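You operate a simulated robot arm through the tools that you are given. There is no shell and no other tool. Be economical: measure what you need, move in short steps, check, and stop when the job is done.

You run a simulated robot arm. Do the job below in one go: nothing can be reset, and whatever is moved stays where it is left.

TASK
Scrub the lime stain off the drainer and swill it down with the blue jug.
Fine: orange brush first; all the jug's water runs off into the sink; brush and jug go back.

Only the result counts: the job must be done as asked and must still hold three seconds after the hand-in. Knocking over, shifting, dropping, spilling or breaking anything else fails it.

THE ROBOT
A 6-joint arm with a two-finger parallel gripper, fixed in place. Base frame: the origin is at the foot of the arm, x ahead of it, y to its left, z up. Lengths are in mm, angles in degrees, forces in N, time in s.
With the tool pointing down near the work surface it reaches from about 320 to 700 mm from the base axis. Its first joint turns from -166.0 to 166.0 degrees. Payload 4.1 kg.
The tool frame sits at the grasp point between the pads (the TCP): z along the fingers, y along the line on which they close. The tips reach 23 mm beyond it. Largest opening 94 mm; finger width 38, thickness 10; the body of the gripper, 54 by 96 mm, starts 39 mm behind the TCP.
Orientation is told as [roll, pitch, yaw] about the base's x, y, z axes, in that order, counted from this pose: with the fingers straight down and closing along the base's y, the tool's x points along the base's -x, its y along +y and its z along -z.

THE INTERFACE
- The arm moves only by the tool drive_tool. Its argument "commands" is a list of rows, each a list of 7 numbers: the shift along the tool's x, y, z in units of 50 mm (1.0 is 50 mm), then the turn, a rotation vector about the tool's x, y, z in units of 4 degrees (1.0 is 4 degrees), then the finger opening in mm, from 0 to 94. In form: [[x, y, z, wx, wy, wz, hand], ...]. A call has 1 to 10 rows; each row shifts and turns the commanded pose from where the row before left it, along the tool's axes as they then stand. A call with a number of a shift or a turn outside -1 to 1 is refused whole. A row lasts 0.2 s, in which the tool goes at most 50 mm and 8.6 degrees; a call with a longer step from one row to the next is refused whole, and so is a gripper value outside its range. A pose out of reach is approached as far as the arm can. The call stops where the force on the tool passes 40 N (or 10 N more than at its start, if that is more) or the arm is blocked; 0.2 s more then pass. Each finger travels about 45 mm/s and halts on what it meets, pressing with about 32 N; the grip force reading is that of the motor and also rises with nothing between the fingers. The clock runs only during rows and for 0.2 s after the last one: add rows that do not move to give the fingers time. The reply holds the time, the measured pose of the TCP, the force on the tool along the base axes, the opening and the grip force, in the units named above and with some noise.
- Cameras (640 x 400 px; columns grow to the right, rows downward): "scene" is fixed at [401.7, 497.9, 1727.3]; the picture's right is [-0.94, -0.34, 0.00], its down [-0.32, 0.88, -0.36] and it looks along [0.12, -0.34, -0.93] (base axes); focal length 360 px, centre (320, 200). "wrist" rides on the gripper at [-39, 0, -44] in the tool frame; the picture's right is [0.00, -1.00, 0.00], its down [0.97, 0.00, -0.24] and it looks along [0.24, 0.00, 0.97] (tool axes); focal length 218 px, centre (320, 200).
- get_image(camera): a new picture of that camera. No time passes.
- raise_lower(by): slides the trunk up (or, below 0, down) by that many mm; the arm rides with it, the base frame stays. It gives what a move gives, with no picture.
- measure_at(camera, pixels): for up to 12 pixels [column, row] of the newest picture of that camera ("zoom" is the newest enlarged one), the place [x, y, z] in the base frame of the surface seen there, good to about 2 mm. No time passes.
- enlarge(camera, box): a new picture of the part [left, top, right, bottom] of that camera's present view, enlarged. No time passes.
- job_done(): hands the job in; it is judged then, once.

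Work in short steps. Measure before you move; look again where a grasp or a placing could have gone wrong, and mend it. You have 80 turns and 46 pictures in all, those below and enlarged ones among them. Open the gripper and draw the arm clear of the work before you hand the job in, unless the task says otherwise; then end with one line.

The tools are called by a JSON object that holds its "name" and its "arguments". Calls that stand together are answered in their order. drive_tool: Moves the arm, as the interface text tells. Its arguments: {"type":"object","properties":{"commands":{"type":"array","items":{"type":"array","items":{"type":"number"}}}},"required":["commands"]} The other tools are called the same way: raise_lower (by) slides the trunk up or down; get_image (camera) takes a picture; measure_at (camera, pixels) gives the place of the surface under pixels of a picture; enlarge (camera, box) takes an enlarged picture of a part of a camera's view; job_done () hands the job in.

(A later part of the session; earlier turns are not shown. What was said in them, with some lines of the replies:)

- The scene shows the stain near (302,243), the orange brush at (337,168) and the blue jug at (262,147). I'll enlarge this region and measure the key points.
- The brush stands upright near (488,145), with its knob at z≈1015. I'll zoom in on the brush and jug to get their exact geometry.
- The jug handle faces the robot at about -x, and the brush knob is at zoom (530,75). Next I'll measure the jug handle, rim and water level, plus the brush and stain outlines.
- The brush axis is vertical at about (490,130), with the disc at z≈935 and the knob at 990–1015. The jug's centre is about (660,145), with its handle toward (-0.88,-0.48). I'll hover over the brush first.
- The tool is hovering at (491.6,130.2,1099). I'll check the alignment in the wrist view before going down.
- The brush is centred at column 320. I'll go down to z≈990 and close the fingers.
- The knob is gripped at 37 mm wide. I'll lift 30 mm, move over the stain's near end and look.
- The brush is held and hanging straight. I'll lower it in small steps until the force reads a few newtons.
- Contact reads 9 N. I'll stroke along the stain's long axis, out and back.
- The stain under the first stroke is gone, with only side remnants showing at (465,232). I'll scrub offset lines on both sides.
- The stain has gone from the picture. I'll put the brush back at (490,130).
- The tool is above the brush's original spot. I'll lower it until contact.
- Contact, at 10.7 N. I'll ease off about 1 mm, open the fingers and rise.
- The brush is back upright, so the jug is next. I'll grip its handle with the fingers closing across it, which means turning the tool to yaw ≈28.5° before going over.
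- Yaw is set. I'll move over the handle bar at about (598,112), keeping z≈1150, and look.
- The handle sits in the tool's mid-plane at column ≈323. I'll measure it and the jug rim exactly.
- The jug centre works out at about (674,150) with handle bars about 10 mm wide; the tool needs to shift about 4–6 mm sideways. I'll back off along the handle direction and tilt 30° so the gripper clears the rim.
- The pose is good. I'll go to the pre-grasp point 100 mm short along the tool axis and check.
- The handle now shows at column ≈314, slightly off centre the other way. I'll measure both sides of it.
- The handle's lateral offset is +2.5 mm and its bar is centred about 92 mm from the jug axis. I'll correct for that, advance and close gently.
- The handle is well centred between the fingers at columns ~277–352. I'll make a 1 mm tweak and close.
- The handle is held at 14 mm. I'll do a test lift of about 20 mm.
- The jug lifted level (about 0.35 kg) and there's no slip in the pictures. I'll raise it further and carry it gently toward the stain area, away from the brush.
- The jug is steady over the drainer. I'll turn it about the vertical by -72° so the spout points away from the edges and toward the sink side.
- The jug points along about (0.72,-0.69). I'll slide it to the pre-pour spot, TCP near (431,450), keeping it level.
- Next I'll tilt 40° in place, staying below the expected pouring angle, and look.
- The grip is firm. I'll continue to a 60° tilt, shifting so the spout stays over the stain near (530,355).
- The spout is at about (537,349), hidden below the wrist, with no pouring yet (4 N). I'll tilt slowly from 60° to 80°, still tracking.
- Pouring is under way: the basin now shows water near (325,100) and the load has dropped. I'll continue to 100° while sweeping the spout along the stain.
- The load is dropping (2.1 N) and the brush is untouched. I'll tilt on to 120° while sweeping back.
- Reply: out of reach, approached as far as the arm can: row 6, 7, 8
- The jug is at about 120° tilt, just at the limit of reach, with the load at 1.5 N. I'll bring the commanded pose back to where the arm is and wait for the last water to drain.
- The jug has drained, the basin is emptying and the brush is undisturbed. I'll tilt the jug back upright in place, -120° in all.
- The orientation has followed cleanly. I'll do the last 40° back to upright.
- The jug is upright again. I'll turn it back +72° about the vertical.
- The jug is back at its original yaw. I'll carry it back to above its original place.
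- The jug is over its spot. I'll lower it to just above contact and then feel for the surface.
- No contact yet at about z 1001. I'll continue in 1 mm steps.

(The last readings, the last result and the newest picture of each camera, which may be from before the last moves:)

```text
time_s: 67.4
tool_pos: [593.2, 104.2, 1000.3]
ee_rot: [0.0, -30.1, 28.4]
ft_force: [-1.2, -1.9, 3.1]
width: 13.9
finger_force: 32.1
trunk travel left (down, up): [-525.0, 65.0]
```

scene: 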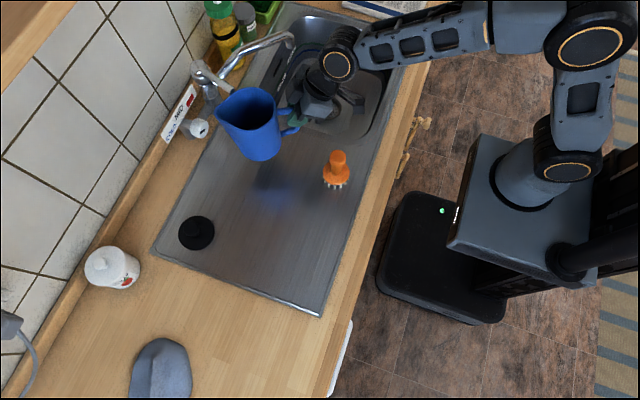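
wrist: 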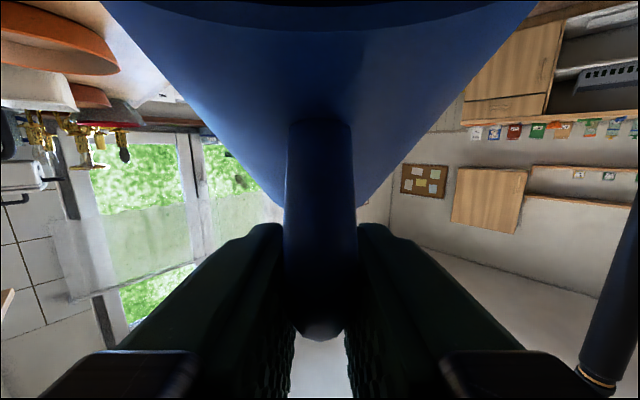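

The jug touches the surface at z≈1000 with 3 N. I'll open the fingers slowly and then look.

{"name": "drive_tool", "arguments": {"commands": [[0, 0, 0, 0, 0, 0, 18], [0, 0, 0, 0, 0, 0, 25], [0, 0, 0, 0, 0, 0, 35], [0, 0, 0, 0, 0, 0, 48], [0, 0, 0, 0, 0, 0, 60], [0, 0, 0, 0, 0, 0, 60], [0, 0, 0, 0, 0, 0, 60]]}}

{"name": "get_image", "arguments": {"camera": "wrist"}}

```text
time_s: 69.0
tool_pos: [592.1, 105.3, 1000.8]
ee_rot: [0.1, -30.1, 28.4]
ft_force: [0.5, -0.1, -0.4]
width: 60.2
finger_force: 0.1
trunk travel left (down, up): [-525.0, 65.0]
```

```text
16 pictures are left
```

wrist: 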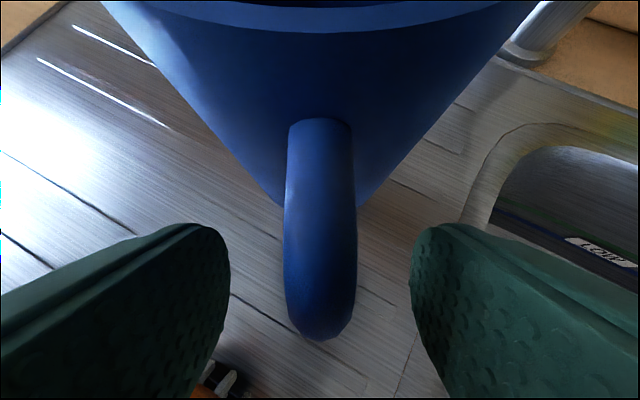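

The jug stands released between the open fingers. I'll back out along the tool axis, then go up.

{"name": "drive_tool", "arguments": {"commands": [[0, 0, -0.5, 0, 0, 0, 60], [0, 0, -0.8, 0, 0, 0, 60], [0, 0, -0.8, 0, 0, 0, 60], [-0.3, 0, -0.6, 0, 0, 0, 60], [-0.3, 0, -0.6, 0, 0, 0, 60], [0, 0, 0, 0, 0, 0, 60]]}}

{"name": "get_image", "arguments": {"camera": "wrist"}}

{"name": "enlarge", "arguments": {"camera": "scene", "box": [150, 60, 390, 320]}}

```text
time_s: 70.4
tool_pos: [541.9, 78.7, 1157.5]
ee_rot: [0.0, -30.0, 28.4]
ft_force: [0.1, -0.4, -0.3]
width: 60.1
finger_force: 0.1
trunk travel left (down, up): [-525.0, 65.0]
```

```text
15 pictures are left
```

wrist: 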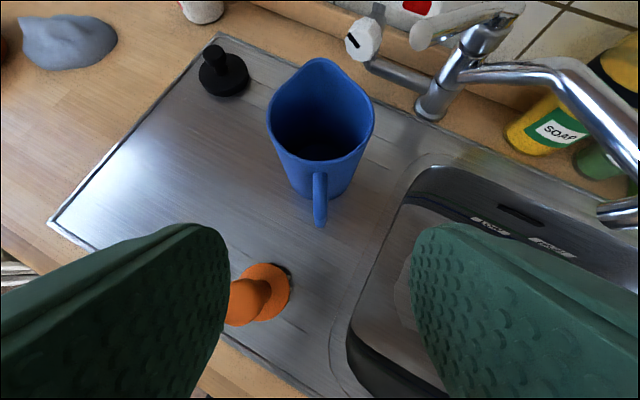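

```text
1.54 times, centred on (270, 190) of scene
```

zoom: 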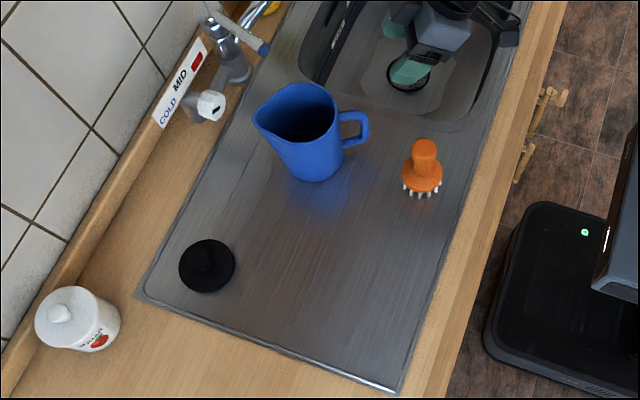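

Jug and brush are back in place and the drainer is clean. I'll move the arm clear toward the robot and check the drainer and the jug's inside closely.

{"name": "drive_tool", "arguments": {"commands": [[0.5, 0, -0.6, 0, 0, 0, 60], [0.7, 0, -0.5, 0, 0, 0, 60], [0.7, 0, -0.5, 0, 0, 0, 60], [0.5, 0, -0.5, 0, 0, 0, 60], [0, 0, 0, 0, 0, 0, 60]]}}

{"name": "enlarge", "arguments": {"camera": "scene", "box": [220, 100, 360, 200]}}

{"name": "enlarge", "arguments": {"camera": "scene", "box": [230, 190, 390, 320]}}

{"name": "measure_at", "arguments": {"camera": "scene", "pixels": [[338, 155], [281, 131], [228, 139], [297, 134]]}}

```text
time_s: 71.6
tool_pos: [404.1, 3.8, 1189.4]
ee_rot: [0.0, -30.1, 28.4]
ft_force: [0.1, 0.3, -0.5]
width: 60.2
finger_force: 0.1
trunk travel left (down, up): [-525.0, 65.0]
```

```text
4.00 times, centred on (290, 150) of scene
```

zoom: 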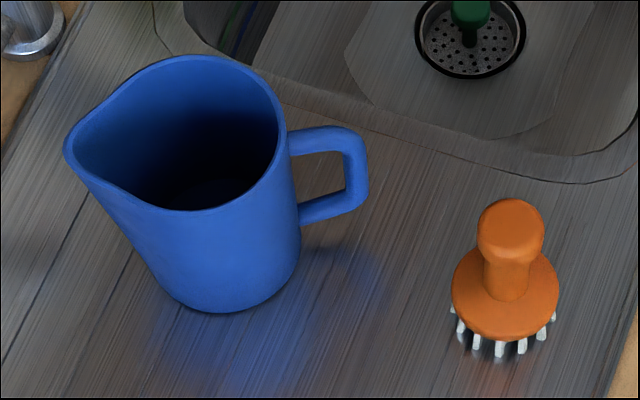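

```text
3.08 times, centred on (310, 255) of scene
```

zoom: 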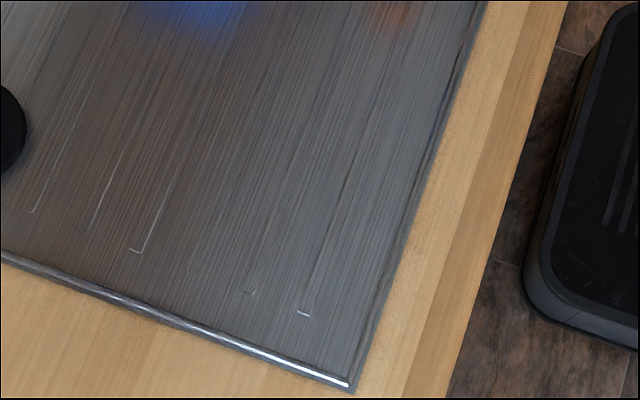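

```text
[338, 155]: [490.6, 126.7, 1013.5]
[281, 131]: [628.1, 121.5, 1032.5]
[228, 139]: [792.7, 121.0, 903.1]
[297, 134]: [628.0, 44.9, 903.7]
```

The stain is gone, the water disc inside the jug is no longer visible, and both items are within about 2 mm of where they started. The arm is clear with the gripper open, so I'm handing in.

{"name": "job_done", "arguments": {}}

```text
The job is handed in.
```

The lime stain is scrubbed off with the orange brush and rinsed with the blue jug. The jug looks empty, with its water run off into the sink, and the brush and jug are both back in place.
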